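You operate a simulated robot arm through the tools that you are given. There is no shell and no other tool.

Carry out the task below with a simulated robot arm. There is one attempt and no reset: what you move stays moved.

JOB
Put the spacer with the largest size on its label from the deck of the steel pallet on top of the white fine filter. Fetch the red key and stand it on the top of the charger. Press the mode button two times. Fetch the roller that says "R60" from the top of the grey table and set it on the red dish. Open the wide drawer, fetch the medium filter and set it in the inside of the wide drawer and shut the drawer again. Pull the grey drawer open. Any order will do. Set down upright: red key, medium filter.

It is judged by the outcome, as a careful person would: the job done as asked, and still so three seconds after it is handed in. It fails if anything else is knocked over, pushed out of place, dropped, spilled or broken.

ROBOT AND FRAMES
A 5-joint arm with a three-finger gripper on a trunk, on a base that moves. Base frame: it is fixed to the floor where the robot stands at the start and does not move with it; the origin is under the middle of the robot, x ahead of it, y to its left, z up. Readings come in m, degrees, newtons and seconds.
With the tool pointing down near the work surface it reaches from about 0.3 to 0.66 m from the robot's upright axis, wherever it stands. Its first joint turns from -166.0 to 166.0 degrees. Places, roughly: fine filter [0.5, -0.5, 0.75]; grey drawer [0.2, 1.6, 0.7]; inside of the wide drawer [-1.8, -13.6, 0.6]; medium filter [-3, -13.75, 1]; mode button [-1, -1.2, 1.1]; red dish (10x8x3 cm) [1.8, -3.8, 0.9]; red key [-8.25, -4.75, 0.75]; roller [1.5, -4, 0.75]; spacer [0.75, 0, 0.5]; top of the charger [-8.1, -2.1, 1.3]; wide drawer [-1.8, -13.5, 0.7]. The tool tilts only in the upright plane through the base axis and itself; it spins freely about its own axis. Payload 1.37 kg.
Tool frame: the origin (TCP) lies between the finger pads and is the grasp point; the fingertips stand 0.016 m ahead of it; z points along the fingers, y is the line along which they close. The gripper opens to 0.101 m; its body begins 0.082 m behind the TCP.
Orientation is that of the tool frame in the base frame, as a unit quaternion [w, x, y, z]. With the fingers straight down and closing along the base's y, the tool's x points along the base's -x, its y along +y and its z along -z.

CONTROLS
- The arm moves only by the tool send_rows. Its argument "series" is text: rows parted by semicolons, each of 7 numbers parted by spaces: the finger opening in m, from 0 to 0.101, then the shift along the tool's x, y, z in units of 40 mm (1.0 is 40 mm), then the turn, a rotation vector about the tool's x, y, z in units of 4 degrees (1.0 is 4 degrees). In form: jaw tx ty tz rx ry rz; .... A call has 1 to 20 rows; each row shifts and turns the commanded pose from where the row before left it, along the tool's axes as they then stand. A call with a number of a shift or a turn outside -1 to 1 is refused whole. A row lasts 0.2 s, in which the tool goes at most 0.05 m and 8.6 degrees; a call with a longer step from one row to the next is refused whole, and so is a gripper value outside its range. Where a pose cannot be reached the arm comes as near as it can. A force on the tool above 40 N (or 10 N above the force at the start of the call, whichever is more), or a blocked arm, ends the call early, and 0.2 s more pass. Each finger travels about 0.045 m/s and halts on what it meets, pressing with about 26 N; the grip force reading is that of the motor and also rises with nothing between the fingers. The clock runs only during rows and for 0.2 s after the last one: add rows that do not move to give the fingers time. The reply holds the time, the measured pose of the TCP, the force on the tool along the base axes, the opening and the grip force, in the units named above and with some noise, with the torque about the TCP (base axes, N m) and any sound that the robot's microphone picked up.
- Cameras (640 x 400 px; columns grow to the right, rows downward): "scene" is now at [0.0142, 0.1475, 1.3549]; the picture's right is [-0.37, -0.93, 0.00], its down [-0.68, 0.27, -0.68] and it looks along [0.63, -0.26, -0.73] (base axes); focal length 274 px, centre (320, 200). "wrist" rides on the gripper at [0.072, 0.02, -0.104] in the tool frame; the picture's right is [-0.26, 0.96, 0.00], its down [-0.76, -0.21, -0.62] and it looks along [-0.60, -0.16, 0.78] (tool axes); focal length 265 px, centre (320, 200). There is no depth. A picture from a camera that has moved, and an enlarged one, comes with that camera's place and axes in the base frame and with its lens.
- snapshot(camera): a new picture of that camera. It takes no simulated time.
- lift_body(by): slides the trunk up (or, below 0, down) by that many m; the arm and the scene camera ride with it, the base frame stays. It gives what a move gives, with no picture.
- roll_base(legs): drives the robot by 1 to 6 legs, each [ahead, left, turn to the left] in m, m and degrees, along the robot's own axes; the way and the turn of a leg run together, so that a leg with both is an arc; at most 1.5 m and 180 degrees a leg. The arm and the cameras ride along, it lands a little off, and it stops where it bumps. It gives what a move gives.
- turn_head(pan, tilt): turns the head with the scene camera to pan (to the left, within 155 degrees either way) and tilt (down, from -29 to 69), counted from straight ahead of the robot. It gives what a move gives.
- inspect(camera, box): a new picture of the part [left, top, right, bottom] of that camera's present view, enlarged. It takes no simulated time.
- close_job(): hands the job in; it is judged then, once.

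Places have to be worked out from the pictures, the camera data and where the tool is seen. Open the gripper and draw the arm clear of the work before you hand the job in, unless the task says otherwise.

The tools are called after "Call:" by a JSON object that holds its "name" and its "arguments". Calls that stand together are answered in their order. send_rows: Moves the arm, as the interface text tells. Its arguments: {"type":"object","properties":{"series":{"type":"string"}},"required":["series"]} The other tools are called the same way: lift_body (by) moves the trunk up or down; roll_base (legs) drives the base; turn_head (pan, tilt) turns the head that bears the scene camera; snapshot (camera) takes a picture; inspect (camera, box) takes an enlarged picture of a part of a camera's view; close_job () hands the job in.

At the start:

```text
t: 0.0
position: [0.3703, -0.2284, 0.9085]
tool_rot: [0.0, 0.0, 1.0, 0.0]
force: [0.1, 0.6, 0.4]
torque: [-0.01, -0.01, 0.0]
gripper_width: 0.1005
gripper_force: 0.0
trunk travel left (down, up): [-0.3, 0.29]
robot x, y, heading: [-0.0021, 0.0008, -0.0]
head pan, tilt (commanded): [-21.9, 46.9]
```

scene: 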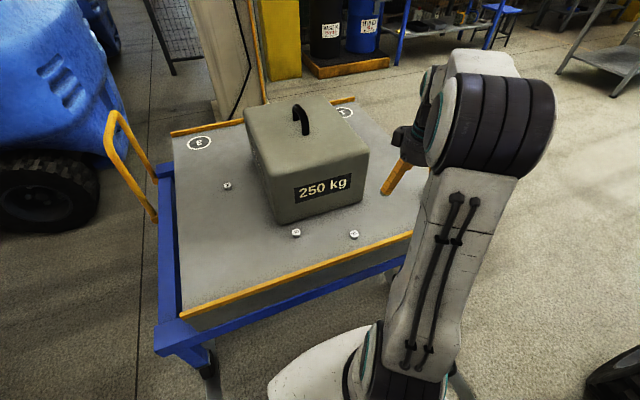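
wrist: 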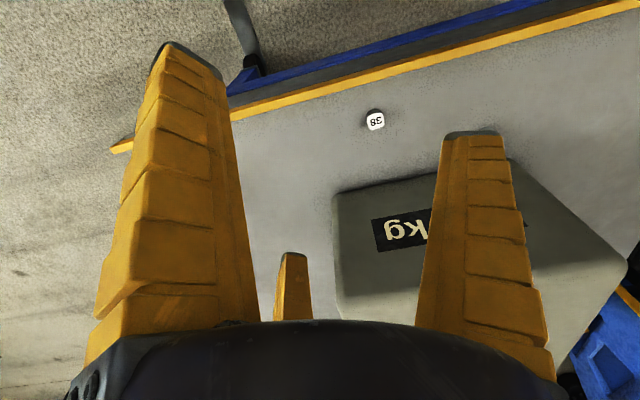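

The scene view shows a pallet deck with several small labelled spacers around a 250 kg weight. I'll enlarge the deck areas to read the labels.

Call:
{"name": "inspect", "arguments": {"camera": "scene", "box": [200, 160, 300, 250]}}

Call:
{"name": "inspect", "arguments": {"camera": "scene", "box": [280, 200, 400, 260]}}

Call:
{"name": "inspect", "arguments": {"camera": "scene", "box": [160, 80, 420, 240]}}

```text
4.44 times, centred on (250, 205) of scene
camera zoom: at [0.0142, 0.1475, 1.3549], right [-0.37, -0.93, 0.0], down [-0.68, 0.27, -0.68], along [0.63, -0.26, -0.73], focal length 1216 px, centre (631, 178)
```

zoom: 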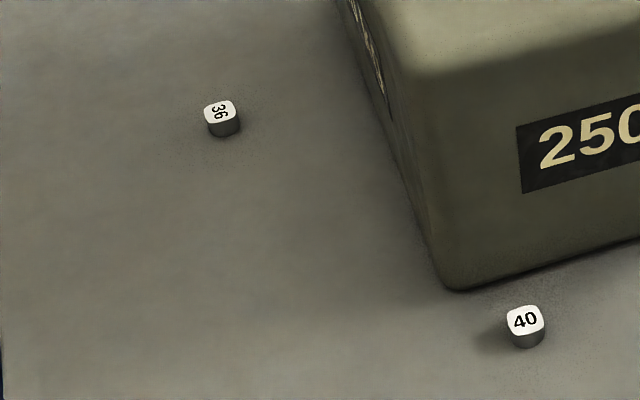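

```text
5.33 times, centred on (340, 230) of scene
camera zoom: at [0.0142, 0.1475, 1.3549], right [-0.37, -0.93, 0.0], down [-0.68, 0.27, -0.68], along [0.63, -0.26, -0.73], focal length 1460 px, centre (213, 40)
```

zoom: 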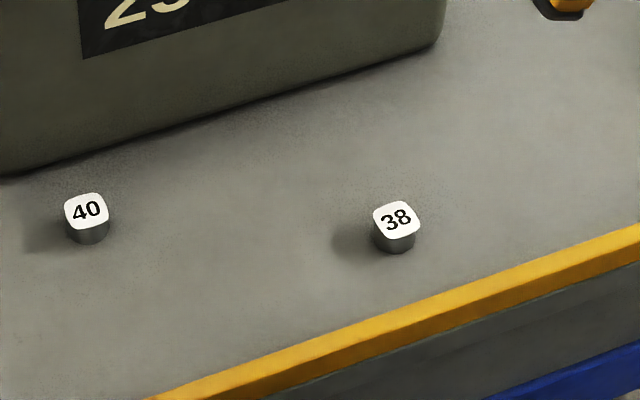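

```text
2.46 times, centred on (290, 160) of scene
camera zoom: at [0.0142, 0.1475, 1.3549], right [-0.37, -0.93, 0.0], down [-0.68, 0.27, -0.68], along [0.63, -0.26, -0.73], focal length 674 px, centre (394, 298)
```

zoom: 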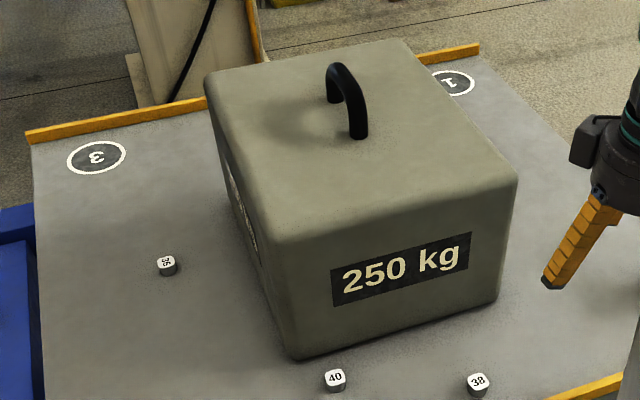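

Visible spacers read 36, 40 and 38, but the weight may hide another behind it. I'll survey with the head first.

Call:
{"name": "turn_head", "arguments": {"pan": -50, "tilt": 40}}

Call:
{"name": "snapshot", "arguments": {"camera": "scene"}}

```text
t: 0.9
position: [0.3695, -0.2297, 0.9081]
tool_rot: [-0.001, 0.0, 1.0, -0.001]
force: [-0.4, 0.4, 0.0]
torque: [0.03, 0.02, 0.03]
gripper_width: 0.1008
gripper_force: 0.1
trunk travel left (down, up): [-0.3, 0.29]
robot x, y, heading: [-0.0026, 0.0031, -0.1]
head pan, tilt (commanded): [-50.0, 40.0]
```

```text
taken
camera scene: at [-0.0051, 0.1122, 1.3648], right [-0.77, -0.64, 0.0], down [-0.41, 0.49, -0.77], along [0.49, -0.59, -0.64], focal length 274 px, centre (320, 200)
```

scene: 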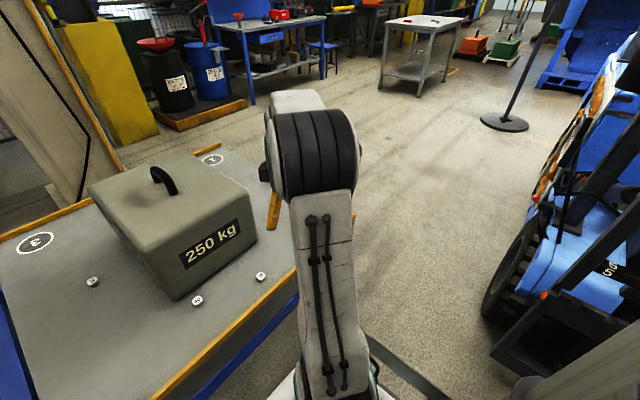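

The pallet, a drum station, a blue bench, a grey table and a forklift are visible. I'll keep panning to survey the whole place.

Call:
{"name": "turn_head", "arguments": {"pan": -40, "tilt": 10}}

Call:
{"name": "snapshot", "arguments": {"camera": "scene"}}

Call:
{"name": "turn_head", "arguments": {"pan": -110, "tilt": 15}}

Call:
{"name": "snapshot", "arguments": {"camera": "scene"}}

Call:
{"name": "turn_head", "arguments": {"pan": -155, "tilt": 15}}

Call:
{"name": "snapshot", "arguments": {"camera": "scene"}}

Call:
{"name": "turn_head", "arguments": {"pan": 150, "tilt": 15}}

Call:
{"name": "snapshot", "arguments": {"camera": "scene"}}

Call:
{"name": "turn_head", "arguments": {"pan": 80, "tilt": 25}}

Call:
{"name": "snapshot", "arguments": {"camera": "scene"}}

Call:
{"name": "turn_head", "arguments": {"pan": 20, "tilt": 25}}

Call:
{"name": "snapshot", "arguments": {"camera": "scene"}}

```text
t: 1.9
position: [0.3707, -0.2288, 0.909]
tool_rot: [0.001, -0.001, 1.0, 0.001]
force: [0.6, 0.4, 0.0]
torque: [0.0, 0.03, 0.0]
gripper_width: 0.1008
gripper_force: 0.0
trunk travel left (down, up): [-0.3, 0.29]
robot x, y, heading: [-0.0001, -0.003, -0.1]
head pan, tilt (commanded): [-40.0, 10.0]
```

```text
taken
camera scene: at [0.0114, 0.1175, 1.4125], right [-0.64, -0.77, 0.0], down [-0.13, 0.11, -0.98], along [0.75, -0.63, -0.17], focal length 274 px, centre (320, 200)
```

scene: 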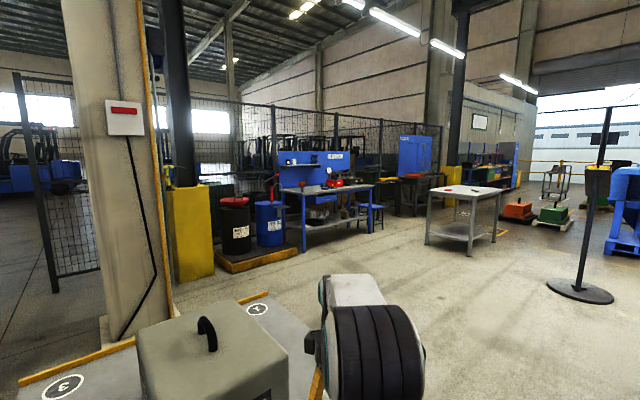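

```text
t: 3.3
position: [0.3699, -0.2293, 0.9073]
tool_rot: [0.0, 0.001, 1.0, 0.0]
force: [0.7, -0.5, 0.3]
torque: [0.02, -0.04, -0.02]
gripper_width: 0.1006
gripper_force: 0.0
trunk travel left (down, up): [-0.3, 0.29]
robot x, y, heading: [0.002, -0.0004, 0.3]
head pan, tilt (commanded): [-110.0, 15.0]
```

```text
taken
camera scene: at [-0.0917, 0.0895, 1.4044], right [-0.94, 0.34, 0.0], down [0.09, 0.24, -0.97], along [-0.33, -0.91, -0.26], focal length 274 px, centre (320, 200)
```

scene: 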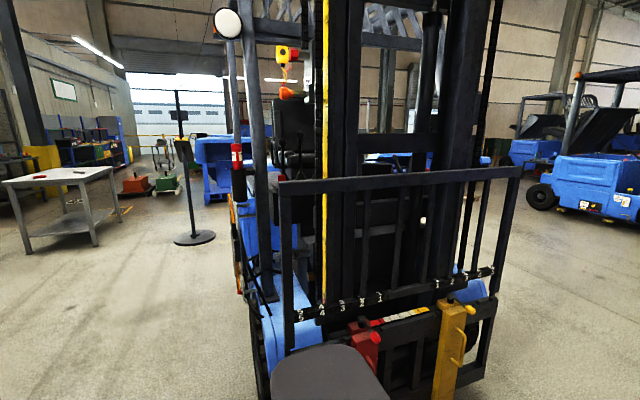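

```text
t: 4.4
position: [0.3701, -0.23, 0.9095]
tool_rot: [0.0, 0.0, 1.0, 0.001]
force: [-0.3, 0.1, 0.2]
torque: [0.02, 0.01, -0.03]
gripper_width: 0.1005
gripper_force: 0.1
trunk travel left (down, up): [-0.3, 0.29]
robot x, y, heading: [-0.0006, -0.0, -0.1]
head pan, tilt (commanded): [-154.7, 15.0]
```

```text
taken
camera scene: at [-0.1442, 0.1373, 1.4044], right [-0.43, 0.9, 0.0], down [0.23, 0.11, -0.97], along [-0.87, -0.41, -0.26], focal length 274 px, centre (320, 200)
```

scene: 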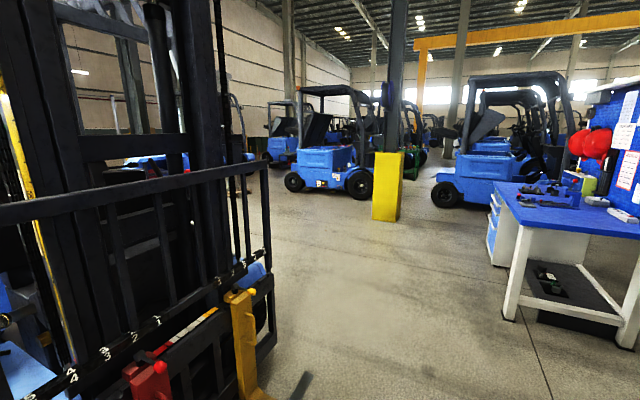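

```text
t: 8.6
position: [0.3695, -0.2291, 0.9077]
tool_rot: [-0.001, 0.001, 1.0, 0.0]
force: [0.2, 0.6, 0.7]
torque: [0.02, 0.0, -0.01]
gripper_width: 0.1005
gripper_force: 0.1
trunk travel left (down, up): [-0.3, 0.29]
robot x, y, heading: [0.0001, -0.0011, 0.1]
head pan, tilt (commanded): [150.0, 15.0]
```

```text
taken
camera scene: at [-0.1407, 0.224, 1.4044], right [0.5, 0.87, 0.0], down [0.22, -0.13, -0.97], along [-0.84, 0.48, -0.26], focal length 274 px, centre (320, 200)
```

scene: 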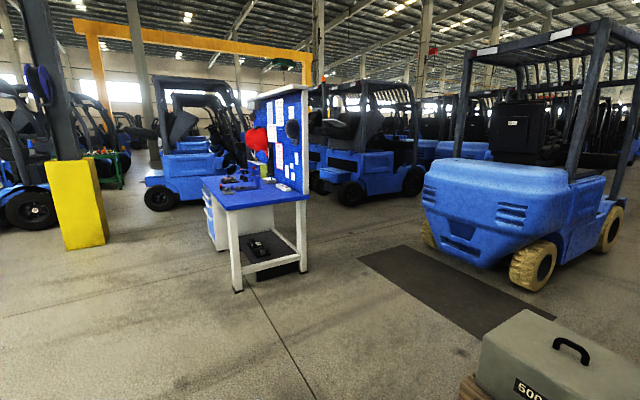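

```text
t: 10.0
position: [0.3699, -0.2283, 0.9084]
tool_rot: [0.0, -0.001, 1.0, 0.0]
force: [-1.1, 0.0, -0.6]
torque: [0.06, 0.02, 0.02]
gripper_width: 0.1006
gripper_force: 0.0
trunk travel left (down, up): [-0.3, 0.29]
robot x, y, heading: [0.0018, 0.0016, 0.1]
head pan, tilt (commanded): [80.0, 25.0]
```

```text
taken
camera scene: at [-0.0439, 0.268, 1.3882], right [0.98, -0.17, 0.0], down [-0.07, -0.42, -0.91], along [0.16, 0.89, -0.42], focal length 274 px, centre (320, 200)
```

scene: 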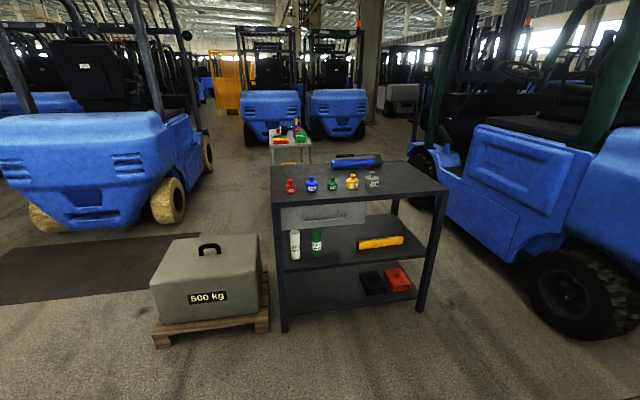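

```text
t: 11.3
position: [0.3705, -0.2291, 0.9084]
tool_rot: [0.0, 0.0, 1.0, 0.0]
force: [0.7, -0.5, -0.3]
torque: [0.01, 0.03, 0.01]
gripper_width: 0.1008
gripper_force: 0.1
trunk travel left (down, up): [-0.3, 0.29]
robot x, y, heading: [-0.0011, 0.0016, -0.1]
head pan, tilt (commanded): [20.0, 25.0]
```

```text
taken
camera scene: at [0.0267, 0.2089, 1.3882], right [0.34, -0.94, 0.0], down [-0.4, -0.14, -0.91], along [0.85, 0.31, -0.42], focal length 274 px, centre (320, 200)
```

scene: 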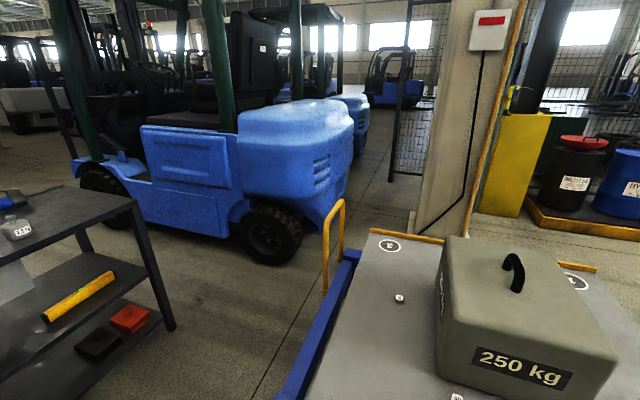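

The black shelf on the left carries the grey drawer. The fine filter should be near [0.5,-0.5], currently hidden by the arm; I'll look there from other angles.

Call:
{"name": "turn_head", "arguments": {"pan": -70, "tilt": 50}}

Call:
{"name": "snapshot", "arguments": {"camera": "scene"}}

Call:
{"name": "turn_head", "arguments": {"pan": -20, "tilt": 30}}

Call:
{"name": "snapshot", "arguments": {"camera": "scene"}}

```text
t: 12.9
position: [0.3708, -0.2284, 0.9083]
tool_rot: [0.0, 0.0, 1.0, 0.0]
force: [-0.2, 0.1, -0.3]
torque: [0.01, -0.02, -0.01]
gripper_width: 0.1005
gripper_force: 0.0
trunk travel left (down, up): [-0.3, 0.29]
robot x, y, heading: [-0.0016, 0.0018, 0.0]
head pan, tilt (commanded): [-70.0, 50.0]
```

```text
taken
camera scene: at [-0.0334, 0.1049, 1.3507], right [-0.94, -0.34, 0.0], down [-0.26, 0.72, -0.64], along [0.22, -0.6, -0.77], focal length 274 px, centre (320, 200)
```

scene: 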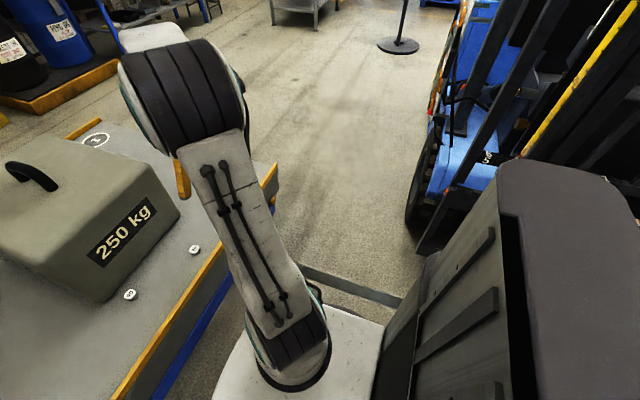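

```text
t: 14.1
position: [0.3693, -0.2289, 0.9082]
tool_rot: [0.001, -0.001, 1.0, 0.0]
force: [-0.1, 0.0, -0.9]
torque: [-0.01, 0.02, -0.01]
gripper_width: 0.1004
gripper_force: 0.1
trunk travel left (down, up): [-0.3, 0.29]
robot x, y, heading: [-0.0006, 0.0006, -0.1]
head pan, tilt (commanded): [-20.0, 30.0]
```

```text
taken
camera scene: at [0.0251, 0.1463, 1.3802], right [-0.34, -0.94, 0.0], down [-0.47, 0.17, -0.87], along [0.81, -0.3, -0.5], focal length 274 px, centre (320, 200)
```

scene: 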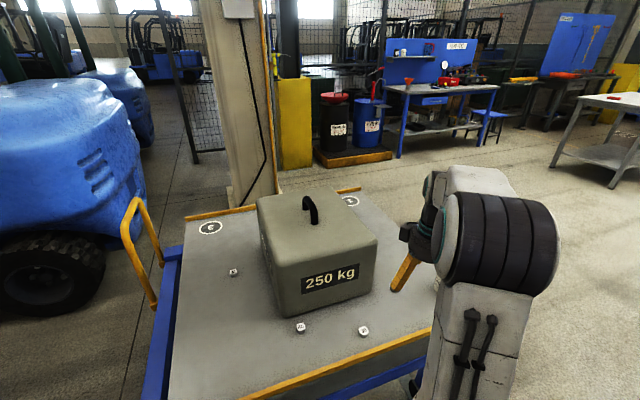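

A white object peeks out behind the elbow near pixel (437,282), probably the fine filter. I'll raise the arm and shift it left to clear the view.

Call:
{"name": "send_rows", "arguments": {"series": "0.101 0 0 -1 0 0 0;0.101 0 0 -1 0 0 0;0.101 0 0 -1 0 0 0;0.101 0 1 0 0 0 0;0.101 0 1 0 0 0 0;0.101 0 1 0 0 0 0;0.101 0 1 0 0 0 0;0.101 0 1 0 0 0 0;0.101 0 1 0 0 0 0;0.101 0 1 0 0 0 0;0.101 0 1 0 0 0 0;0.101 0 1 0 0 0 0;0.101 0 1 0 0 0 0"}}

Call:
{"name": "turn_head", "arguments": {"pan": -45, "tilt": 45}}

Call:
{"name": "snapshot", "arguments": {"camera": "scene"}}

Call:
{"name": "snapshot", "arguments": {"camera": "wrist"}}

```text
t: 16.9
position: [0.3697, 0.1712, 1.0302]
tool_rot: [0.0, 0.001, 1.0, 0.0]
force: [0.2, -0.6, -0.3]
torque: [0.01, -0.03, 0.0]
gripper_width: 0.1005
gripper_force: 0.0
trunk travel left (down, up): [-0.3, 0.29]
robot x, y, heading: [-0.0008, -0.0007, -0.0]
head pan, tilt (commanded): [-20.0, 30.0]
```

```text
t: 17.8
position: [0.37, 0.1713, 1.0301]
tool_rot: [0.0, 0.0, 1.0, 0.0]
force: [0.1, 0.2, -0.3]
torque: [0.03, 0.01, -0.03]
gripper_width: 0.1008
gripper_force: 0.1
trunk travel left (down, up): [-0.3, 0.29]
robot x, y, heading: [-0.0012, 0.0021, -0.1]
head pan, tilt (commanded): [-45.0, 45.0]
```

```text
taken
camera scene: at [-0.0023, 0.1199, 1.3576], right [-0.71, -0.71, 0.0], down [-0.5, 0.5, -0.71], along [0.5, -0.5, -0.71], focal length 274 px, centre (320, 200)
```

scene: 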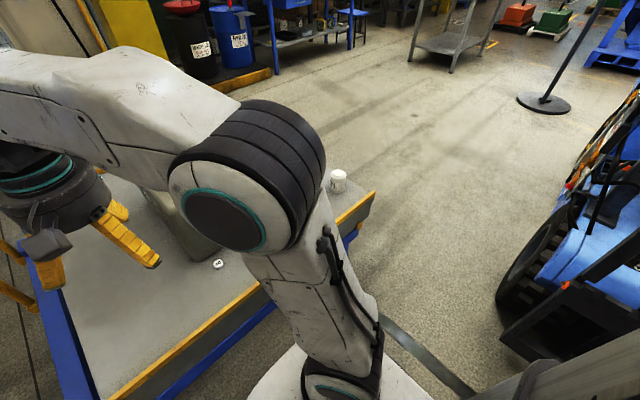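

```text
taken
camera wrist: at [0.298, 0.1893, 1.134], right [0.26, 0.96, 0.0], down [0.76, -0.21, 0.62], along [0.6, -0.16, -0.78], focal length 265 px, centre (320, 200)
```

wrist: 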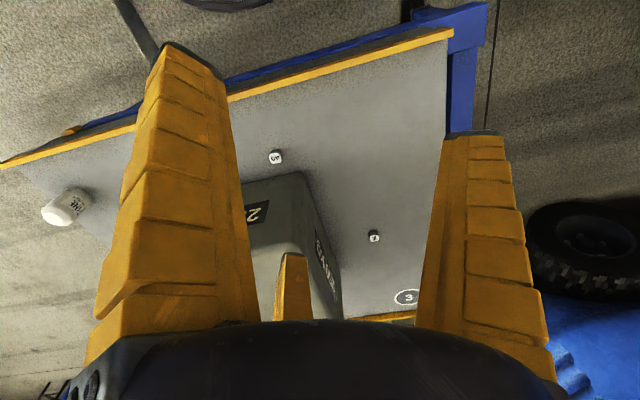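

The white filter stands at the right corner of the deck. Before picking I want to see behind the weight and look at the grey drawer, so I'll look toward the black shelf now.

Call:
{"name": "turn_head", "arguments": {"pan": 80, "tilt": 30}}

Call:
{"name": "inspect", "arguments": {"camera": "scene", "box": [240, 100, 480, 320]}}

Call:
{"name": "snapshot", "arguments": {"camera": "scene"}}

```text
t: 19.8
position: [0.37, 0.1704, 1.0283]
tool_rot: [-0.001, 0.0, 1.0, 0.0]
force: [0.9, 0.7, 1.0]
torque: [-0.01, -0.02, 0.0]
gripper_width: 0.1006
gripper_force: 0.0
trunk travel left (down, up): [-0.3, 0.29]
robot x, y, heading: [-0.0011, -0.004, -0.0]
head pan, tilt (commanded): [80.0, 30.0]
```

```text
1.82 times, centred on (360, 210) of scene
camera zoom: at [-0.0441, 0.2664, 1.3802], right [0.98, -0.17, 0.0], down [-0.09, -0.49, -0.87], along [0.15, 0.85, -0.5], focal length 498 px, centre (247, 182)
```

zoom: 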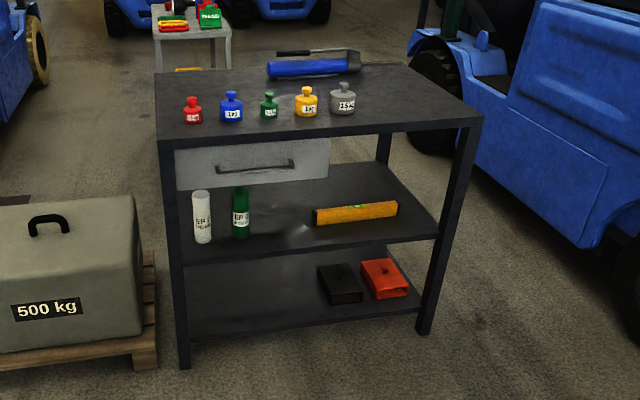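

```text
taken
camera scene: at [-0.0441, 0.2664, 1.3802], right [0.98, -0.17, 0.0], down [-0.09, -0.49, -0.87], along [0.15, 0.85, -0.5], focal length 274 px, centre (320, 200)
```

scene: 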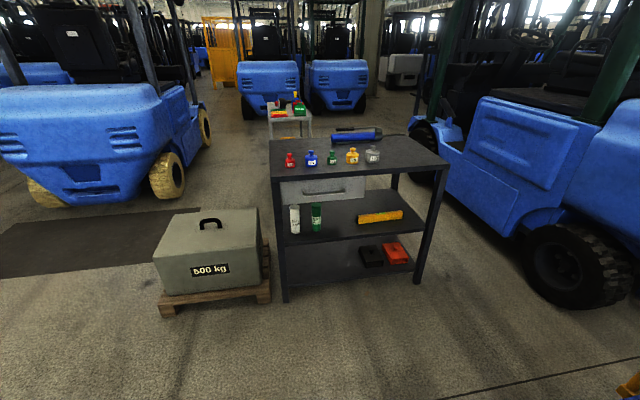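

The drawer's bar handle appears near [0.2, 1.6, 0.65], its front facing me. I'll drive left to get nearer and also look behind the weight from there.

Call:
{"name": "roll_base", "arguments": {"legs": [[0, 0.9, 0]]}}

Call:
{"name": "turn_head", "arguments": {"pan": -40, "tilt": 25}}

Call:
{"name": "snapshot", "arguments": {"camera": "scene"}}

```text
t: 24.6
position: [0.3674, 1.0718, 1.0303]
tool_rot: [0.001, -0.003, 1.0, 0.0]
force: [-0.7, -0.4, 0.2]
torque: [0.0, 0.02, -0.02]
gripper_width: 0.1008
gripper_force: 0.1
trunk travel left (down, up): [-0.3, 0.29]
robot x, y, heading: [-0.0013, 0.901, 0.1]
head pan, tilt (commanded): [80.0, 30.0]
```

```text
t: 26.6
position: [0.3667, 1.0715, 1.0295]
tool_rot: [0.0, -0.002, 1.0, 0.0]
force: [0.1, 0.5, 0.6]
torque: [-0.01, -0.01, 0.01]
gripper_width: 0.1004
gripper_force: 0.0
trunk travel left (down, up): [-0.3, 0.29]
robot x, y, heading: [-0.0006, 0.8972, 0.0]
head pan, tilt (commanded): [-40.0, 25.0]
```

```text
taken
camera scene: at [0.0084, 1.0169, 1.3882], right [-0.64, -0.77, 0.0], down [-0.33, 0.27, -0.91], along [0.7, -0.58, -0.42], focal length 274 px, centre (320, 200)
```

scene: 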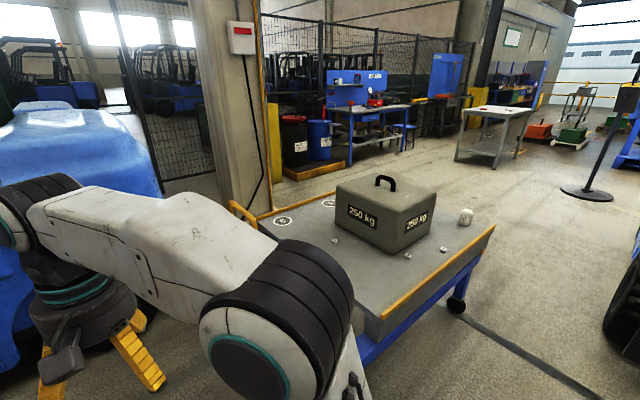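

Call:
{"name": "inspect", "arguments": {"camera": "scene", "box": [240, 160, 500, 320]}}

```text
2.46 times, centred on (370, 240) of scene
camera zoom: at [0.0084, 1.0169, 1.3882], right [-0.64, -0.77, 0.0], down [-0.33, 0.27, -0.91], along [0.7, -0.58, -0.42], focal length 674 px, centre (197, 102)
```

zoom: 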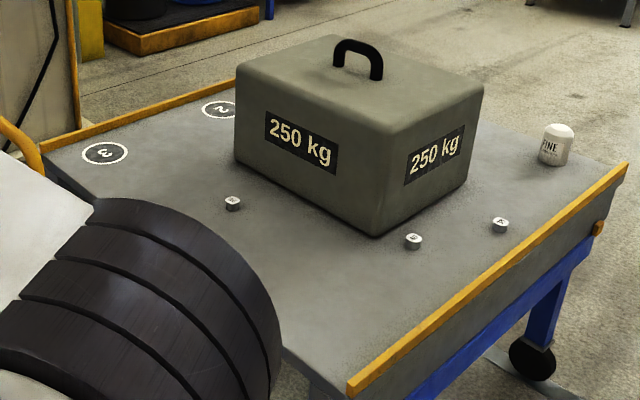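

No spacer visible so far beyond 36, 40, 38; part behind the weight is still hidden. I'll raise the trunk to look over the weight.

Call:
{"name": "lift_body", "arguments": {"by": 0.28}}

Call:
{"name": "inspect", "arguments": {"camera": "scene", "box": [200, 160, 500, 350]}}

```text
t: 29.4
position: [0.3665, 1.0717, 1.3097]
tool_rot: [-0.001, -0.002, 1.0, 0.0]
force: [0.7, -1.1, 0.5]
torque: [0.01, 0.02, -0.01]
gripper_width: 0.1005
gripper_force: 0.1
trunk travel left (down, up): [-0.58, 0.01]
robot x, y, heading: [-0.0032, 0.8989, 0.6]
head pan, tilt (commanded): [-40.0, 25.0]
```

```text
2.11 times, centred on (350, 255) of scene
camera zoom: at [0.0084, 1.0169, 1.6681], right [-0.64, -0.77, 0.0], down [-0.32, 0.27, -0.91], along [0.7, -0.58, -0.42], focal length 576 px, centre (257, 84)
```

zoom: 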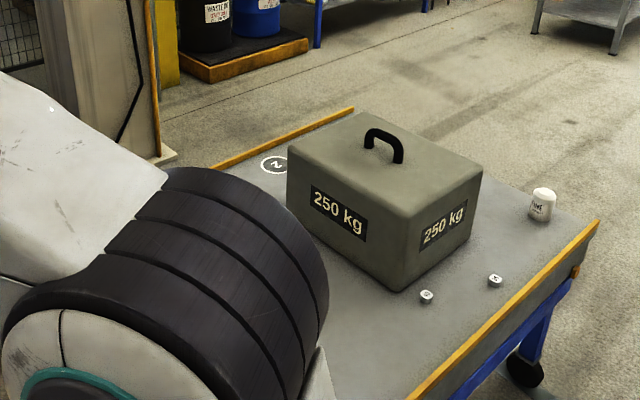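

The remaining hidden strip will be checked with the wrist camera later. Now I lower the trunk and turn to face the grey drawer.

Call:
{"name": "lift_body", "arguments": {"by": -0.28}}

Call:
{"name": "roll_base", "arguments": {"legs": [[0, 0, 90], [0, -0.2, 0]]}}

Call:
{"name": "turn_head", "arguments": {"pan": -10, "tilt": 40}}

Call:
{"name": "snapshot", "arguments": {"camera": "scene"}}

Call:
{"name": "snapshot", "arguments": {"camera": "wrist"}}

```text
t: 32.2
position: [0.3664, 1.0706, 1.0283]
tool_rot: [0.0, -0.001, 1.0, 0.001]
force: [0.2, -0.4, -0.1]
torque: [0.03, 0.04, 0.01]
gripper_width: 0.1006
gripper_force: 0.2
trunk travel left (down, up): [-0.3, 0.29]
robot x, y, heading: [0.0006, 0.8987, 0.2]
head pan, tilt (commanded): [-40.0, 25.0]
```

```text
t: 37.7
position: [0.0216, 1.2693, 1.0302]
tool_rot: [0.0, 0.714, -0.7, 0.0]
force: [-0.3, 0.1, -0.2]
torque: [0.03, 0.02, 0.01]
gripper_width: 0.1003
gripper_force: 0.1
trunk travel left (down, up): [-0.3, 0.29]
robot x, y, heading: [0.2028, 0.9056, 91.3]
head pan, tilt (commanded): [-40.0, 25.0]
```

```text
t: 38.6
position: [0.0209, 1.2693, 1.0295]
tool_rot: [0.0, 0.714, -0.7, 0.0]
force: [-0.6, 0.2, 0.9]
torque: [-0.01, 0.0, 0.0]
gripper_width: 0.1007
gripper_force: 0.0
trunk travel left (down, up): [-0.3, 0.29]
robot x, y, heading: [0.2006, 0.9048, 90.9]
head pan, tilt (commanded): [-10.0, 40.0]
```

```text
taken
camera scene: at [0.0389, 0.9251, 1.3649], right [0.99, -0.15, 0.0], down [-0.1, -0.63, -0.77], along [0.12, 0.76, -0.64], focal length 274 px, centre (320, 200)
```

scene: 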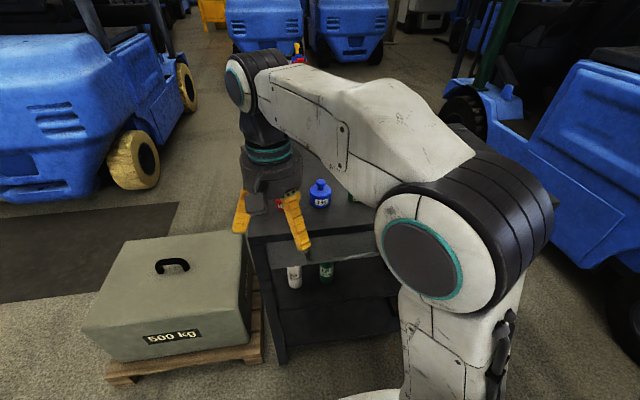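

```text
taken
camera wrist: at [0.0034, 1.1955, 1.134], right [-0.97, 0.25, 0.0], down [0.19, 0.76, 0.62], along [0.15, 0.6, -0.78], focal length 265 px, centre (320, 200)
```

wrist: 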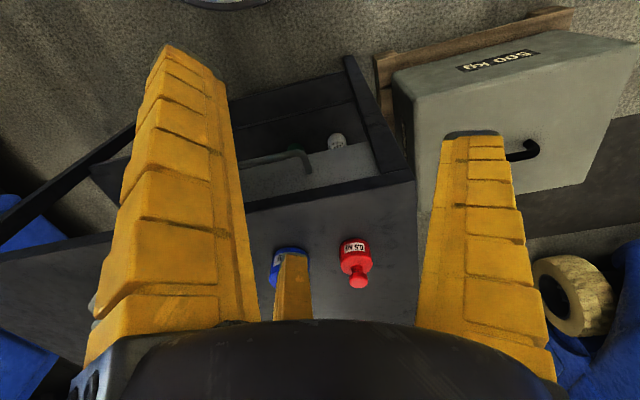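

Now I'm facing the shelf. I'll zoom in on the handle in the wrist view to locate it.

Call:
{"name": "inspect", "arguments": {"camera": "wrist", "box": [200, 60, 440, 210]}}

Call:
{"name": "turn_head", "arguments": {"pan": 5, "tilt": 55}}

Call:
{"name": "snapshot", "arguments": {"camera": "scene"}}

```text
2.67 times, centred on (320, 135) of wrist
camera zoom: at [0.0034, 1.1955, 1.134], right [-0.97, 0.25, 0.0], down [0.19, 0.76, 0.62], along [0.15, 0.6, -0.78], focal length 708 px, centre (320, 373)
```

zoom: 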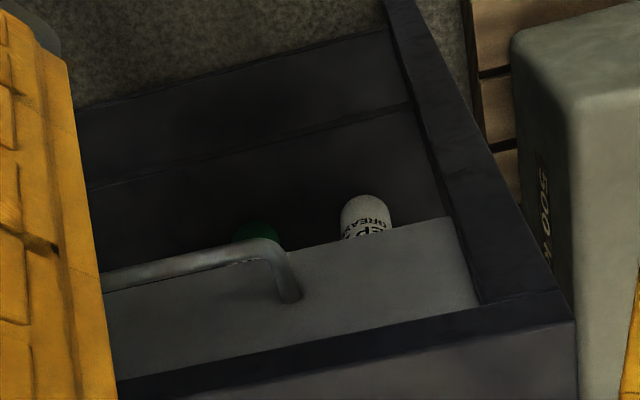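

```text
t: 39.4
position: [0.021, 1.2689, 1.029]
tool_rot: [0.0, 0.715, -0.699, 0.0]
force: [-1.1, 0.8, -0.3]
torque: [0.01, -0.02, 0.03]
gripper_width: 0.1004
gripper_force: 0.1
trunk travel left (down, up): [-0.3, 0.29]
robot x, y, heading: [0.1967, 0.9039, 91.1]
head pan, tilt (commanded): [5.0, 55.0]
```

```text
taken
camera scene: at [0.0181, 0.9128, 1.3442], right [0.99, 0.11, 0.0], down [0.09, -0.81, -0.57], along [-0.06, 0.57, -0.82], focal length 274 px, centre (320, 200)
```

scene: 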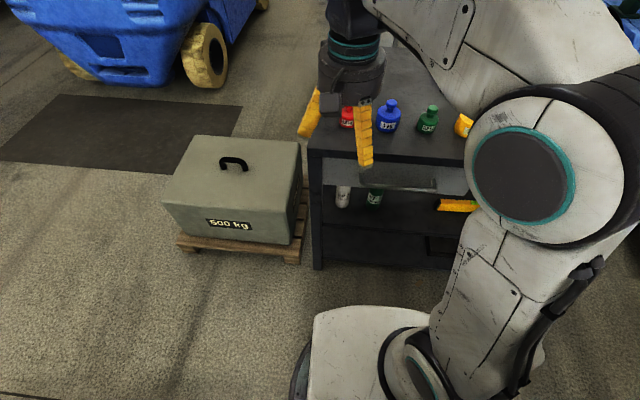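

Triangulating gives: table top z≈0.85 with front edge y≈1.41; the handle bar spans x≈0.08–0.27 at y≈1.375, z≈0.77. I'll back up a bit for reach, then bring the arm in front of me.

Call:
{"name": "roll_base", "arguments": {"legs": [[-0.16, 0.08, -1]]}}

Call:
{"name": "send_rows", "arguments": {"series": "0.101 0 -1 0 0 0 0;0.101 0 -1 0 0 0 0;0.101 0 -1 0 0 0 0;0.101 0 -1 0 0 0 0;0.101 0 -1 0 0 0 0;0.101 0 -0.5 0 0 0 0"}}

```text
t: 40.9
position: [-0.0494, 1.1109, 1.0303]
tool_rot: [0.0, 0.708, -0.706, -0.001]
force: [-0.6, 0.2, 1.2]
torque: [0.02, -0.04, -0.02]
gripper_width: 0.1005
gripper_force: 0.0
trunk travel left (down, up): [-0.3, 0.29]
robot x, y, heading: [0.1224, 0.7433, 90.1]
head pan, tilt (commanded): [5.0, 55.0]
```

```text
t: 42.3
position: [0.1696, 1.1109, 1.0296]
tool_rot: [0.001, 0.708, -0.706, 0.0]
force: [-0.7, 0.3, -0.2]
torque: [0.0, 0.0, 0.01]
gripper_width: 0.1006
gripper_force: 0.2
trunk travel left (down, up): [-0.3, 0.29]
robot x, y, heading: [0.1243, 0.7421, 90.2]
head pan, tilt (commanded): [5.0, 55.0]
```

Arm is in front, TCP at [0.17,1.11,1.03]. Next I lower to handle height while spinning the tool ~95°, so I can later tilt it level with the closing line vertical.

Call:
{"name": "send_rows", "arguments": {"series": "0.101 0 0 0.3 0 0 1;0.101 0 0 0.3 0 0 1;0.101 0 0 0.3 0 0 1;0.101 0 0 0.3 0 0 1;0.101 0 0 0.3 0 0 1;0.101 0 0 0.3 0 0 1;0.101 0 0 0.3 0 0 1;0.101 0 0 0.3 0 0 1;0.101 0 0 0.3 0 0 1;0.101 0 0 0.3 0 0 1;0.101 0 0 0.3 0 0 1;0.101 0 0 0.3 0 0 1;0.101 0 0 0.3 0 0 1;0.101 0 0 0.3 0 0 1;0.101 0 0 0.3 0 0 1;0.101 0 0 0.3 0 0 1;0.101 0 0 0.3 0 0 1;0.101 0 0 0.3 0 0 1;0.101 0 0 0.3 0 0 1;0.101 0 0 0.3 0 0 1"}}

Call:
{"name": "send_rows", "arguments": {"series": "0.101 0 0 0 0 0 1;0.101 0 0 0 0 0 1;0.101 0 0 0 0 0 1;0.101 0 0 0 0 0 0.7;0.101 0 1 0 0 0 0;0.101 0 1 0 0 0 0;0.101 0 1 0 0 0 0;0.101 0 0 0 -1 0 0;0.101 0 0 0 -1 0 0;0.101 0 0 0 -1 0 0;0.101 0 0 0 -1 0 0;0.101 0 0 0 -1 0 0;0.101 0 0 0 -1 0 0;0.101 0 0 0 -1 0 0;0.101 0 0 0 -1 0 0;0.101 0 0 0 -1 0 0;0.101 0 0 0 -1 0 0"}}

```text
t: 46.5
position: [0.1711, 1.1109, 0.789]
tool_rot: [0.0, -0.087, 0.996, 0.0]
force: [0.3, 0.2, 0.0]
torque: [0.03, -0.02, 0.05]
gripper_width: 0.1006
gripper_force: 0.1
trunk travel left (down, up): [-0.3, 0.29]
robot x, y, heading: [0.123, 0.7399, 90.2]
head pan, tilt (commanded): [5.0, 55.0]
```

```text
t: 50.1
position: [0.166, 1.2315, 0.7897]
tool_rot: [0.019, 0.04, 0.939, 0.342]
force: [-0.6, 0.3, -1.0]
torque: [0.0, 0.02, 0.02]
gripper_width: 0.1006
gripper_force: 0.0
out of reach, approached as far as the arm can: row 11, 12, 14, 17
trunk travel left (down, up): [-0.3, 0.29]
robot x, y, heading: [0.1216, 0.7432, 90.0]
head pan, tilt (commanded): [5.0, 55.0]
```

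Tilt is at 40° as intended. Continue tilting to level.

Call:
{"name": "send_rows", "arguments": {"series": "0.101 0 0 0 -1 0 0;0.101 0 0 0 -1 0 0;0.101 0 0 0 -1 0 0;0.101 0 0 0 -1 0 0;0.101 0 0 0 -1 0 0;0.101 0 0 0 -1 0 0;0.101 0 0 0 -1 0 0;0.101 0 0 0 -1 0 0;0.101 0 0 0 -1 0 0;0.101 0 0 0 -1 0 0;0.101 0 0 0 -1 0 0;0.101 0 0 0 -1 0 0;0.101 0 0 0 -0.5 0 0"}}

Call:
{"name": "snapshot", "arguments": {"camera": "wrist"}}

Call:
{"name": "turn_head", "arguments": {"pan": -15, "tilt": 40}}

Call:
{"name": "snapshot", "arguments": {"camera": "scene"}}

```text
t: 52.9
position: [0.1615, 1.2694, 0.7892]
tool_rot: [0.03, 0.03, 0.706, 0.707]
force: [0.0, -0.3, -0.2]
torque: [-0.01, 0.01, -0.02]
gripper_width: 0.1009
gripper_force: 0.0
out of reach, approached as far as the arm can: row 4, 5, 6, 7, 8
trunk travel left (down, up): [-0.3, 0.29]
robot x, y, heading: [0.1269, 0.7399, 90.1]
head pan, tilt (commanded): [5.0, 55.0]
```

```text
taken
camera wrist: at [0.0808, 1.17, 0.8093], right [0.26, -0.02, 0.96], down [0.7, -0.68, -0.21], along [0.66, 0.73, -0.16], focal length 265 px, centre (320, 200)
```

wrist: 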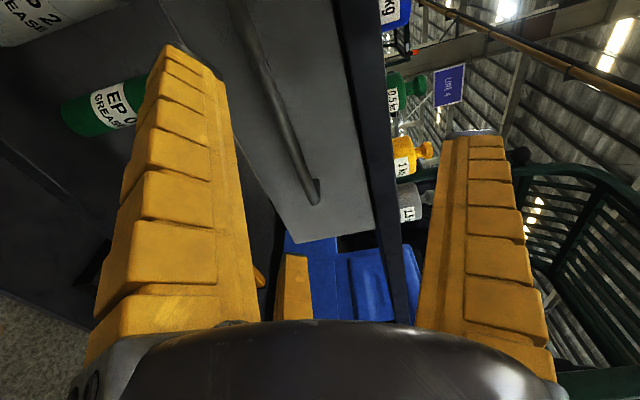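

```text
t: 53.8
position: [0.1621, 1.2688, 0.7886]
tool_rot: [0.03, 0.031, 0.706, 0.707]
force: [0.4, 0.1, -0.7]
torque: [-0.06, -0.04, -0.04]
gripper_width: 0.1008
gripper_force: 0.1
trunk travel left (down, up): [-0.3, 0.29]
robot x, y, heading: [0.1211, 0.7424, 90.4]
head pan, tilt (commanded): [-15.0, 40.0]
```

```text
taken
camera scene: at [-0.0311, 0.7645, 1.3648], right [0.97, -0.26, 0.0], down [-0.17, -0.62, -0.77], along [0.2, 0.74, -0.64], focal length 274 px, centre (320, 200)
```

scene: 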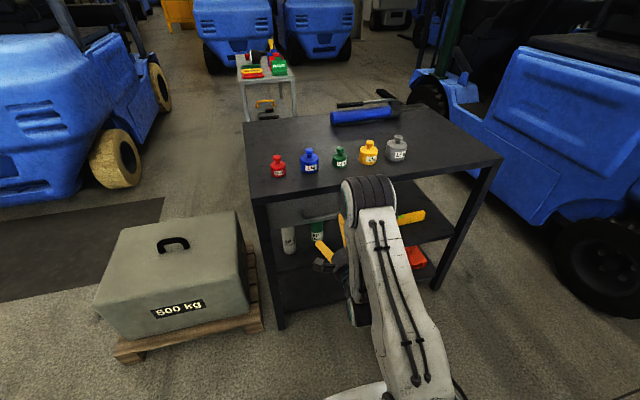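

The tool is level, TCP [0.162,1.269,0.789]; the bar appears at z≈0.757, y≈1.375–1.39. I lower 3 cm and advance 7 cm, then look again.

Call:
{"name": "send_rows", "arguments": {"series": "0.101 0 -0.8 0 0 0 0;0.101 0 0 0.9 0 0 0;0.101 0 0 0.9 0 0 0"}}

Call:
{"name": "snapshot", "arguments": {"camera": "wrist"}}

```text
t: 54.6
position: [0.1679, 1.3447, 0.7592]
tool_rot: [0.03, 0.03, 0.706, 0.707]
force: [0.3, 0.0, -0.6]
torque: [-0.02, 0.0, -0.01]
gripper_width: 0.1004
gripper_force: 0.0
out of reach, approached as far as the arm can: row 1
trunk travel left (down, up): [-0.3, 0.29]
robot x, y, heading: [0.1235, 0.7414, 90.0]
head pan, tilt (commanded): [-15.0, 40.0]
```

```text
taken
camera wrist: at [0.0872, 1.2459, 0.7792], right [0.26, -0.02, 0.96], down [0.7, -0.68, -0.21], along [0.66, 0.73, -0.16], focal length 265 px, centre (320, 200)
```

wrist: 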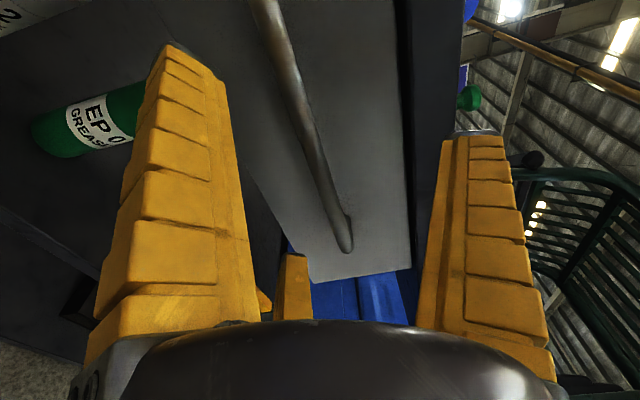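

The bar sits at y≈1.39, z≈0.756 and the drawer face is further back (~1.45). I advance another 4 cm and start closing.

Call:
{"name": "send_rows", "arguments": {"series": "0.101 0 0 0.6 0 0 0;0.101 0 0 0.6 0 0 0;0.101 0 0 0 0 0 0"}}

Call:
{"name": "snapshot", "arguments": {"camera": "wrist"}}

```text
t: 55.4
position: [0.172, 1.3938, 0.7577]
tool_rot: [0.029, 0.03, 0.707, 0.706]
force: [1.0, -0.1, 0.1]
torque: [0.0, 0.0, -0.03]
gripper_width: 0.1004
gripper_force: 0.1
trunk travel left (down, up): [-0.3, 0.29]
robot x, y, heading: [0.1232, 0.7402, 90.2]
head pan, tilt (commanded): [-15.0, 40.0]
```

```text
taken
camera wrist: at [0.0913, 1.2935, 0.7785], right [0.26, -0.02, 0.96], down [0.7, -0.68, -0.21], along [0.66, 0.73, -0.16], focal length 265 px, centre (320, 200)
```

wrist: 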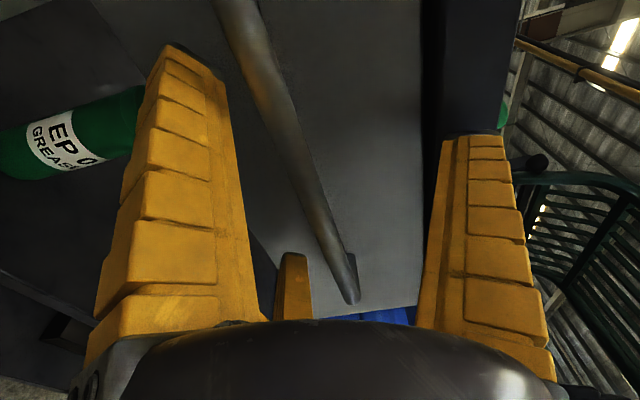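

The bar (y≈1.385, z≈0.758) is between the fingers at TCP [0.172,1.394,0.758]. Closing the gripper now.

Call:
{"name": "send_rows", "arguments": {"series": "0.0 0 0 0 0 0 0;0.0 0 0 0 0 0 0;0.0 0 0 0 0 0 0;0.0 0 0 0 0 0 0;0.0 0 0 0 0 0 0;0.0 0 0 0 0 0 0;0.0 0 0 0 0 0 0;0.0 0 0 0 0 0 0"}}

Call:
{"name": "snapshot", "arguments": {"camera": "wrist"}}

```text
t: 57.2
position: [0.1729, 1.3934, 0.7508]
tool_rot: [0.029, 0.032, 0.714, 0.699]
force: [13.8, 0.7, -33.7]
torque: [0.31, 0.78, -0.4]
gripper_width: 0.0088
gripper_force: 28.0
trunk travel left (down, up): [-0.3, 0.29]
robot x, y, heading: [0.1239, 0.7412, 89.9]
head pan, tilt (commanded): [-15.0, 40.0]
```

```text
taken
camera wrist: at [0.0933, 1.2943, 0.7725], right [0.27, 0.0, 0.96], down [0.7, -0.69, -0.2], along [0.66, 0.73, -0.18], focal length 265 px, centre (320, 200)
```

wrist: 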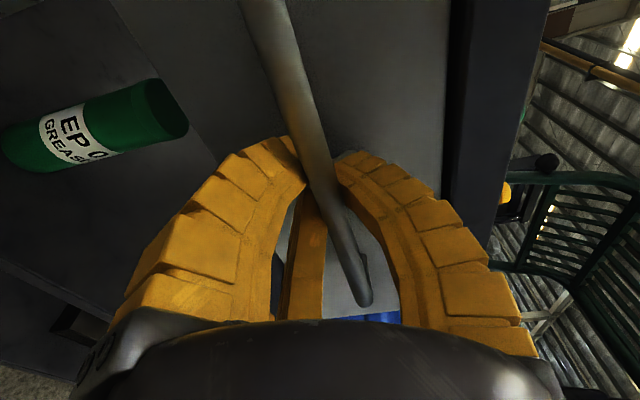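

The bar is gripped (9 mm), but the arm is being pressed downward ~34 N. I relieve that by shifting the command 7 mm down, then pull slowly along −y.

Call:
{"name": "send_rows", "arguments": {"series": "0.0 -0.05 -0.17 0 0 0 0;0.0 0 0 0 0 0 0"}}

Call:
{"name": "send_rows", "arguments": {"series": "0.0 -0.04 0 -0.5 0 0 0;0.0 -0.04 0 -0.5 0 0 0;0.0 -0.04 0 -0.5 0 0 0;0.0 -0.04 0 -0.5 0 0 0;0.0 0 0 0 0 0 0"}}

```text
t: 57.8
position: [0.1713, 1.3939, 0.75]
tool_rot: [0.028, 0.029, 0.708, 0.705]
force: [0.7, -0.8, -17.6]
torque: [0.24, 0.2, 0.13]
gripper_width: 0.0037
gripper_force: 27.5
trunk travel left (down, up): [-0.3, 0.29]
robot x, y, heading: [0.1238, 0.737, 90.1]
head pan, tilt (commanded): [-15.0, 40.0]
```

```text
t: 59.0
position: [0.1696, 1.3138, 0.7505]
tool_rot: [0.032, 0.032, 0.708, 0.705]
force: [4.2, -0.8, -15.0]
torque: [0.25, 0.18, 0.07]
gripper_width: 0.0027
gripper_force: 27.9
out of reach, approached as far as the arm can: row 3
trunk travel left (down, up): [-0.3, 0.29]
robot x, y, heading: [0.1227, 0.7399, 90.3]
head pan, tilt (commanded): [-15.0, 40.0]
```

TCP moved to y=1.314, but the opening shrank to 3 mm; I need to check whether the bar is still held.

Call:
{"name": "snapshot", "arguments": {"camera": "wrist"}}

Call:
{"name": "snapshot", "arguments": {"camera": "scene"}}

```text
taken
camera wrist: at [0.0882, 1.215, 0.771], right [0.26, -0.02, 0.96], down [0.7, -0.69, -0.21], along [0.67, 0.73, -0.17], focal length 265 px, centre (320, 200)
```

wrist: 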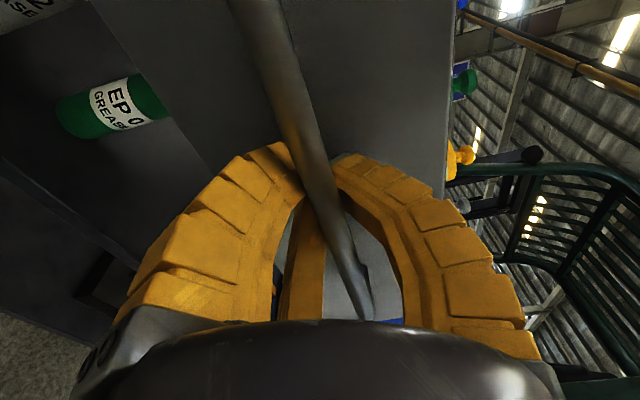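

```text
taken
camera scene: at [-0.0303, 0.7658, 1.3649], right [0.97, -0.26, 0.0], down [-0.17, -0.62, -0.77], along [0.2, 0.74, -0.64], focal length 274 px, centre (320, 200)
```

scene: 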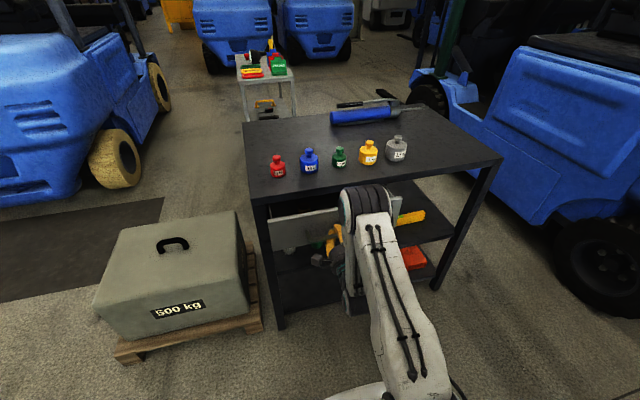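

The drawer has come out with the tool (about 8 cm). Before backing the base I check the clearance between my base and the pallet cart.

Call:
{"name": "turn_head", "arguments": {"pan": -100, "tilt": 60}}

Call:
{"name": "snapshot", "arguments": {"camera": "scene"}}

Call:
{"name": "turn_head", "arguments": {"pan": -140, "tilt": 55}}

Call:
{"name": "snapshot", "arguments": {"camera": "scene"}}

```text
t: 60.5
position: [0.1683, 1.3135, 0.7513]
tool_rot: [0.032, 0.032, 0.707, 0.705]
force: [3.7, 0.8, -14.0]
torque: [0.29, 0.19, 0.09]
gripper_width: 0.0029
gripper_force: 27.7
trunk travel left (down, up): [-0.3, 0.29]
robot x, y, heading: [0.1256, 0.7408, 90.0]
head pan, tilt (commanded): [-100.0, 60.0]
```

```text
taken
camera scene: at [0.0134, 0.6723, 1.3382], right [-0.17, -0.99, 0.0], down [-0.85, 0.15, -0.5], along [0.49, -0.09, -0.87], focal length 274 px, centre (320, 200)
```

scene: 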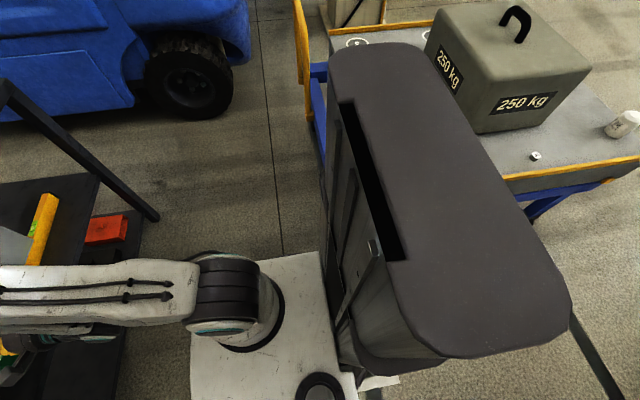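

```text
t: 61.6
position: [0.1695, 1.3129, 0.7506]
tool_rot: [0.032, 0.032, 0.708, 0.704]
force: [4.0, 0.0, -14.8]
torque: [0.26, 0.21, 0.07]
gripper_width: 0.0027
gripper_force: 28.0
trunk travel left (down, up): [-0.3, 0.29]
robot x, y, heading: [0.1232, 0.738, 90.4]
head pan, tilt (commanded): [-140.0, 55.0]
```

```text
taken
camera scene: at [-0.0059, 0.6286, 1.3443], right [-0.76, -0.64, 0.0], down [-0.53, 0.63, -0.57], along [0.37, -0.44, -0.82], focal length 274 px, centre (320, 200)
```

scene: 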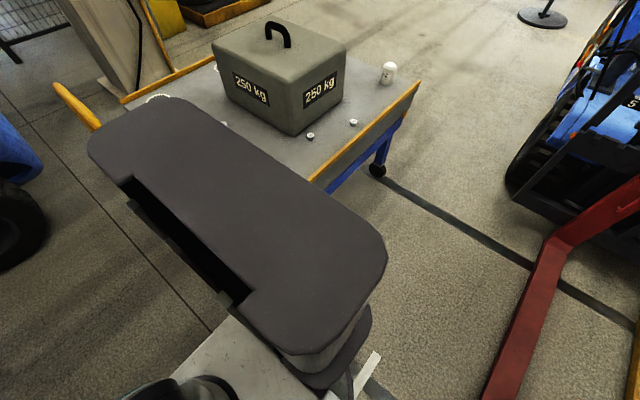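

The trunk tower is close to the cart, so rather than backing the base I'll keep pulling with the arm while tilting the tool downward around the bar, which lets it come nearer.

Call:
{"name": "send_rows", "arguments": {"series": "0.0 -0.01 0 -0.15 1 0 0;0.0 -0.01 -0.01 -0.15 1 0 0;0.0 -0.01 -0.021 -0.149 1 0 0;0.0 -0.01 -0.031 -0.147 1 0 0;0.0 -0.01 -0.041 -0.144 1 0 0;0.0 -0.01 -0.051 -0.141 1 0 0;0.0 -0.01 -0.061 -0.137 1 0 0;0.0 -0.01 -0.07 -0.132 1 0 0;0.0 -0.02 -0.159 -0.254 1 0 0;0.0 -0.02 -0.176 -0.243 1 0 0"}}

Call:
{"name": "snapshot", "arguments": {"camera": "wrist"}}

```text
t: 62.6
position: [0.1675, 1.2868, 0.7442]
tool_rot: [0.029, 0.036, 0.801, 0.597]
force: [0.7, -0.4, -12.1]
torque: [0.19, -0.2, 0.01]
gripper_width: 0.0006
gripper_force: 27.7
out of reach, approached as far as the arm can: row 4
trunk travel left (down, up): [-0.3, 0.29]
robot x, y, heading: [0.121, 0.7413, 90.1]
head pan, tilt (commanded): [-140.0, 55.0]
stopped in row 5: the force on the tool passed its limit at 41 N (the readings are from after the stop); the commanded pose is now the measured one
```

```text
taken
camera wrist: at [0.0869, 1.1984, 0.7936], right [0.28, 0.25, 0.93], down [0.69, -0.72, -0.02], along [0.66, 0.65, -0.38], focal length 265 px, centre (320, 200)
```

wrist: 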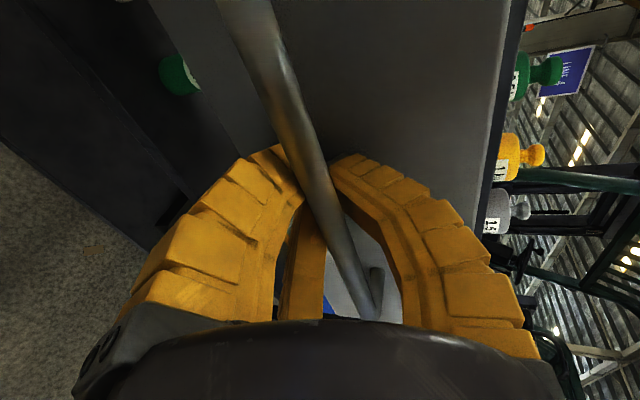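

Bar is still caged between the fingers and the drawer follows (TCP y=1.287). I loosen the jaw slightly so the tool can pivot around the bar, and continue pulling and tilting.

Call:
{"name": "send_rows", "arguments": {"series": "0.008 0 0 0 0 0 0;0.008 0 0.1 0 0 0 0;0.008 -0.01 -0.041 -0.144 1 0 0;0.008 -0.01 -0.051 -0.141 1 0 0;0.008 -0.01 -0.061 -0.137 1 0 0;0.008 -0.01 -0.07 -0.132 1 0 0;0.008 -0.01 -0.08 -0.127 1 0 0;0.008 -0.01 -0.08 -0.127 1 0 0"}}

Call:
{"name": "snapshot", "arguments": {"camera": "wrist"}}

```text
t: 64.4
position: [0.1656, 1.2546, 0.7524]
tool_rot: [0.021, 0.039, 0.905, 0.422]
force: [-1.7, -0.5, -17.3]
torque: [-0.06, -0.37, -0.01]
gripper_width: 0.0191
gripper_force: 14.4
trunk travel left (down, up): [-0.3, 0.29]
robot x, y, heading: [0.1197, 0.7393, 90.1]
head pan, tilt (commanded): [-140.0, 55.0]
```

```text
taken
camera wrist: at [0.0874, 1.1934, 0.8342], right [0.32, 0.59, 0.74], down [0.7, -0.67, 0.24], along [0.64, 0.44, -0.63], focal length 265 px, centre (320, 200)
```

wrist: 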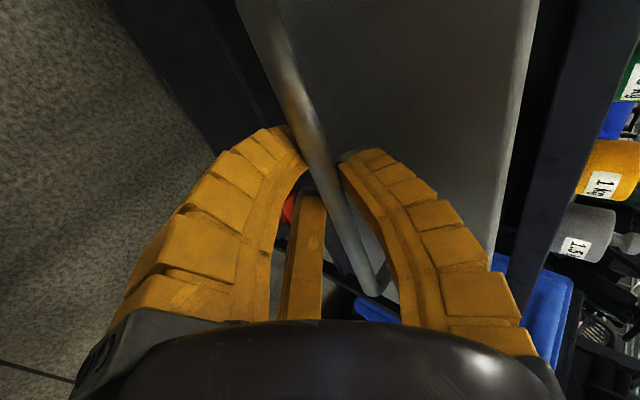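

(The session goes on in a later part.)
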